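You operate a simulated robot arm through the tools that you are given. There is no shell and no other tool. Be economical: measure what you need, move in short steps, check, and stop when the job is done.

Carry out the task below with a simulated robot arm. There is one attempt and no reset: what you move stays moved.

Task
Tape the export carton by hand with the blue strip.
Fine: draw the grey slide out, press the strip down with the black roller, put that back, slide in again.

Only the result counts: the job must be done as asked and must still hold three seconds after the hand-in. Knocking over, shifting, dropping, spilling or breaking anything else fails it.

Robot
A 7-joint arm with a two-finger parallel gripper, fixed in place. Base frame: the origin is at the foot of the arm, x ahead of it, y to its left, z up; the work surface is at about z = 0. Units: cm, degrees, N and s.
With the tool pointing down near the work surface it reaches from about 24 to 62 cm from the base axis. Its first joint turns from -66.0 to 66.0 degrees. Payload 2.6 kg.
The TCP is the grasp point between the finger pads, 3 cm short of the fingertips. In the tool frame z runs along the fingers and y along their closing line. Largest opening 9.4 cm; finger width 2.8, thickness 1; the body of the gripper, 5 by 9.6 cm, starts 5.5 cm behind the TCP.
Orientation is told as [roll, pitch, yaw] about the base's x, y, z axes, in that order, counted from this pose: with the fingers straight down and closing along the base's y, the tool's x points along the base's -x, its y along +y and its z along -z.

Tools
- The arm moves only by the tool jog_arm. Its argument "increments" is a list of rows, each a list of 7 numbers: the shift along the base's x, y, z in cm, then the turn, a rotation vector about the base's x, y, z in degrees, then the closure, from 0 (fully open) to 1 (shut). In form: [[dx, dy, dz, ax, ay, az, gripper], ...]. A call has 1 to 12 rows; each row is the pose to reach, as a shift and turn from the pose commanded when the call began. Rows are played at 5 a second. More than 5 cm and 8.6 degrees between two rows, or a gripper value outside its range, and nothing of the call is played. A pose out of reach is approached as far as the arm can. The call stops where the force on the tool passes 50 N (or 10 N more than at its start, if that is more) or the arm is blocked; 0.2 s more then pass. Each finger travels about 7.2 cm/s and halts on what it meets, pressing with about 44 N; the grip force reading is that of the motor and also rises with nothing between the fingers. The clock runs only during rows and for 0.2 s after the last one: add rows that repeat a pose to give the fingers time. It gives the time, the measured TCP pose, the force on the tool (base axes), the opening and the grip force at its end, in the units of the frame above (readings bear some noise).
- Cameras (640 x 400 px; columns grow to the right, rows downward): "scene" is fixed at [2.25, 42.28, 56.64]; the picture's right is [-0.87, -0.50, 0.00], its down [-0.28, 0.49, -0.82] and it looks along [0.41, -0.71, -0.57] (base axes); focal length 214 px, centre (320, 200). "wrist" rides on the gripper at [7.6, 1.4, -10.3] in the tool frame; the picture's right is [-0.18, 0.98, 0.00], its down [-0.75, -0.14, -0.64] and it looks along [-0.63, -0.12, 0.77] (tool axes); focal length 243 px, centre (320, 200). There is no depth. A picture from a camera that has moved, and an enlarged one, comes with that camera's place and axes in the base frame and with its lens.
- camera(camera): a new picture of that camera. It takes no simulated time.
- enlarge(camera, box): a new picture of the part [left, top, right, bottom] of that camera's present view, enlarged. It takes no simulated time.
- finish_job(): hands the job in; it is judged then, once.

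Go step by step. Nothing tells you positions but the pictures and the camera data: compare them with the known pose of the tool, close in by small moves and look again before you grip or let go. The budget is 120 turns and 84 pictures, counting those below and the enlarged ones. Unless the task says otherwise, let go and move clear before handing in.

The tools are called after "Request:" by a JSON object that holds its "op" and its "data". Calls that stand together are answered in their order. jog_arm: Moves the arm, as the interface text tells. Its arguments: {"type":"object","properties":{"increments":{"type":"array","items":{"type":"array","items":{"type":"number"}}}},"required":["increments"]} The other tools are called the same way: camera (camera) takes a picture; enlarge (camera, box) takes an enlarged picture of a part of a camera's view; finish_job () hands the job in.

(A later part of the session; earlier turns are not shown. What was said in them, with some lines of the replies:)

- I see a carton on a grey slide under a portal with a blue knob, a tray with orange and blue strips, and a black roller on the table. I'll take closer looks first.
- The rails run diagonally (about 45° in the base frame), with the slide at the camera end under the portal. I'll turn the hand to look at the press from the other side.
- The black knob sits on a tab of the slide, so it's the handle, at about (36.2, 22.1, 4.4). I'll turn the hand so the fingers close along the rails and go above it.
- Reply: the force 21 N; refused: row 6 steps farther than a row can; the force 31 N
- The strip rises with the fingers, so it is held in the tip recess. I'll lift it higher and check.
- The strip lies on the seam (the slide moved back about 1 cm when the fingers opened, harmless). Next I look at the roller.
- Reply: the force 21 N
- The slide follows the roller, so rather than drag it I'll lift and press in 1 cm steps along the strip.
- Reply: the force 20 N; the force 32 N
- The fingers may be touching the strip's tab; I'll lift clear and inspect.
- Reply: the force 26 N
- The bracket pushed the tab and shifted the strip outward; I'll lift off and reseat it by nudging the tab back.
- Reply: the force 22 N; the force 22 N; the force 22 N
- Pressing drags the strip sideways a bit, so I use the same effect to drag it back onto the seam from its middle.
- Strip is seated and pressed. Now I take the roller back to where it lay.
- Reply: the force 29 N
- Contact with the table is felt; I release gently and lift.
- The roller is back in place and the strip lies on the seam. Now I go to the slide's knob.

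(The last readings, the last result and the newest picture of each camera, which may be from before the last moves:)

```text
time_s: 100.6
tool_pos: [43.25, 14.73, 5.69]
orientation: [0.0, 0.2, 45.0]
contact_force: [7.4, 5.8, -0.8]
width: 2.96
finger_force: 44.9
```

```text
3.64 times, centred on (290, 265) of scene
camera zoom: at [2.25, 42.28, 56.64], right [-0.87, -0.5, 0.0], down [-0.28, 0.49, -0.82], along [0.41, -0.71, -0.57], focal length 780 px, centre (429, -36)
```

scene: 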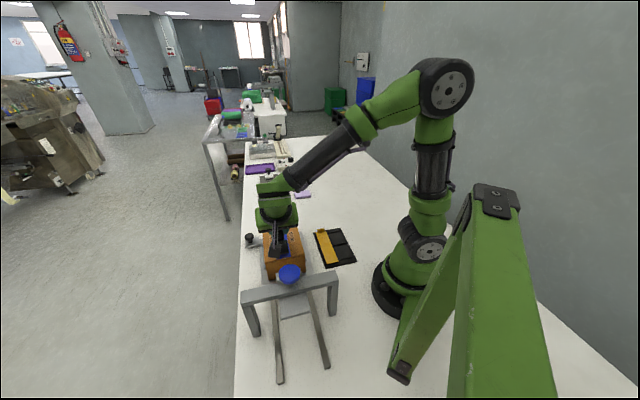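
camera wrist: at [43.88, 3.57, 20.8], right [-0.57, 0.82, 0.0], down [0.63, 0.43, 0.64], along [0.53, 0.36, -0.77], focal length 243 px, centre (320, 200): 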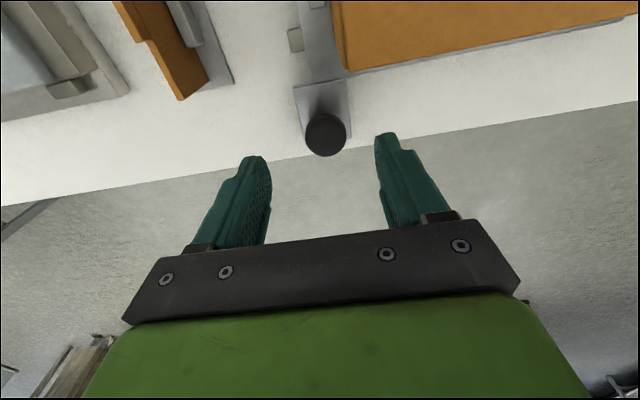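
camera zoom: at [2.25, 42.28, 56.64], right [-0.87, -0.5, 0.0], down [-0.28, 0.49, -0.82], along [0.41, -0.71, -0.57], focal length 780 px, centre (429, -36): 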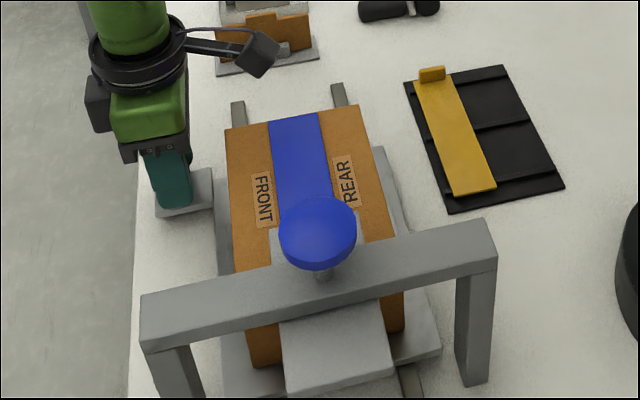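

Request:
{"op": "jog_arm", "data": {"increments": [[-0.7, 0.75, 0, 0, 0, 0, 1], [-1.6, 1.65, 0, 0, 0, 0, 1], [-2.5, 2.55, 0, 0, 0, 0, 1], [-3.4, 3.45, 0, 0, 0, 0, 1], [-4.3, 4.35, 0, 0, 0, 0, 1], [-5.2, 5.25, 0, 0, 0, 0, 1], [-6.1, 6.15, 0, 0, 0, 0, 1], [-6.8, 6.85, 0, 0, 0, 0, 1], [-7.2, 7.2, 0, 0, 0, 0, 1], [-7.4, 7.4, 0, 0, 0, 0, 1], [-7.4, 7.4, 0, 0, 0, 0, 1]]}}

Request:
{"op": "enlarge", "data": {"camera": "scene", "box": [220, 220, 380, 390]}}

```text
time_s: 103.0
tool_pos: [35.73, 22.14, 5.57]
orientation: [0.0, 0.0, 44.9]
contact_force: [1.8, 1.8, 12.3]
width: 2.92
finger_force: 45.2
```

```text
2.35 times, centred on (300, 305) of scene
camera zoom: at [2.25, 42.28, 56.64], right [-0.87, -0.5, 0.0], down [-0.28, 0.49, -0.82], along [0.41, -0.71, -0.57], focal length 505 px, centre (367, -47)
```

zoom: 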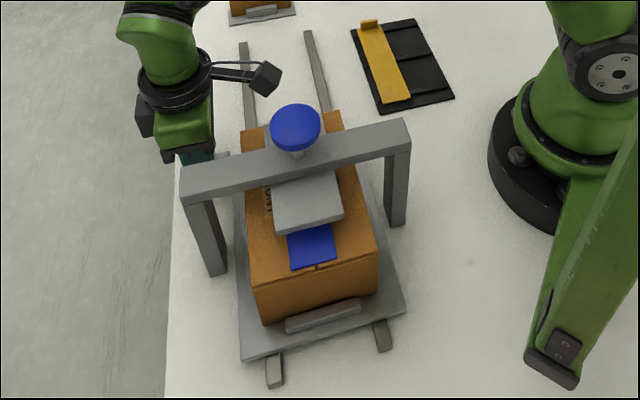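

The slide is back at its original place. I let go of the knob and move clear.

Request:
{"op": "jog_arm", "data": {"increments": [[0, 0, 0, 0, 0, 0, 0.8], [0, 0, 0, 0, 0, 0, 0.5], [0, 0, 0, 0, 0, 0, 0.35], [0, 0, 0, 0, 0, 0, 0.35], [0, 0, 3, 0, 0, 0, 0.35], [0, 0, 7, 0, 0, 0, 0.35], [0, 0, 11, 0, 0, 0, 0.35], [2, -2, 14, 0, 0, 0, 0.35], [4.5, -4.5, 16, 0, 0, 0, 0.35], [7, -7.5, 17, 0, 0, 0, 0.35], [7, -7.5, 17, 0, 0, 0, 0.35]]}}

Request:
{"op": "enlarge", "data": {"camera": "scene", "box": [220, 220, 380, 390]}}

Request:
{"op": "camera", "data": {"camera": "wrist"}}

```text
time_s: 105.4
tool_pos: [42.77, 14.26, 22.69]
orientation: [0.0, 0.3, 45.0]
contact_force: [0.3, -0.6, -0.6]
width: 6.08
finger_force: 0.0
```

```text
2.35 times, centred on (300, 305) of scene
camera zoom: at [2.26, 42.28, 56.64], right [-0.87, -0.5, 0.0], down [-0.28, 0.49, -0.82], along [0.41, -0.71, -0.57], focal length 505 px, centre (367, -47)
```

zoom: 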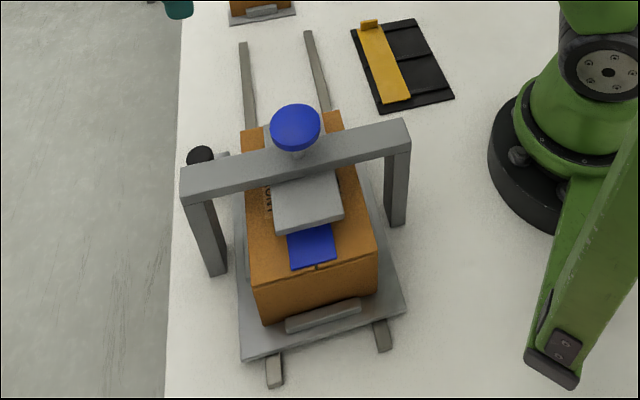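

```text
3 pictures are left
camera wrist: at [36.44, 9.79, 32.94], right [-0.57, 0.82, 0.0], down [0.63, 0.43, 0.64], along [0.53, 0.36, -0.77], focal length 243 px, centre (320, 200)
```

wrist: 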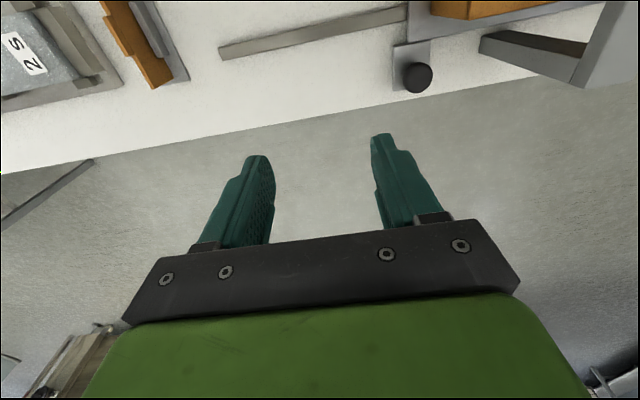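

The slide is in, the strip is on the seam, the roller is back where it lay, and the hand is clear of everything. I'm handing in.

Request:
{"op": "finish_job", "data": {}}

```text
The job is handed in.
```

The job is handed in: the blue strip is on the carton seam, the black roller is back in its place and the grey slide is in again.

I pressed the strip down with the roller in steps, not one continuous roll. The strip ended about 0.2 cm off the seam line. The strip's small end tab no longer showed in the pictures after pressing, and I don't know why.
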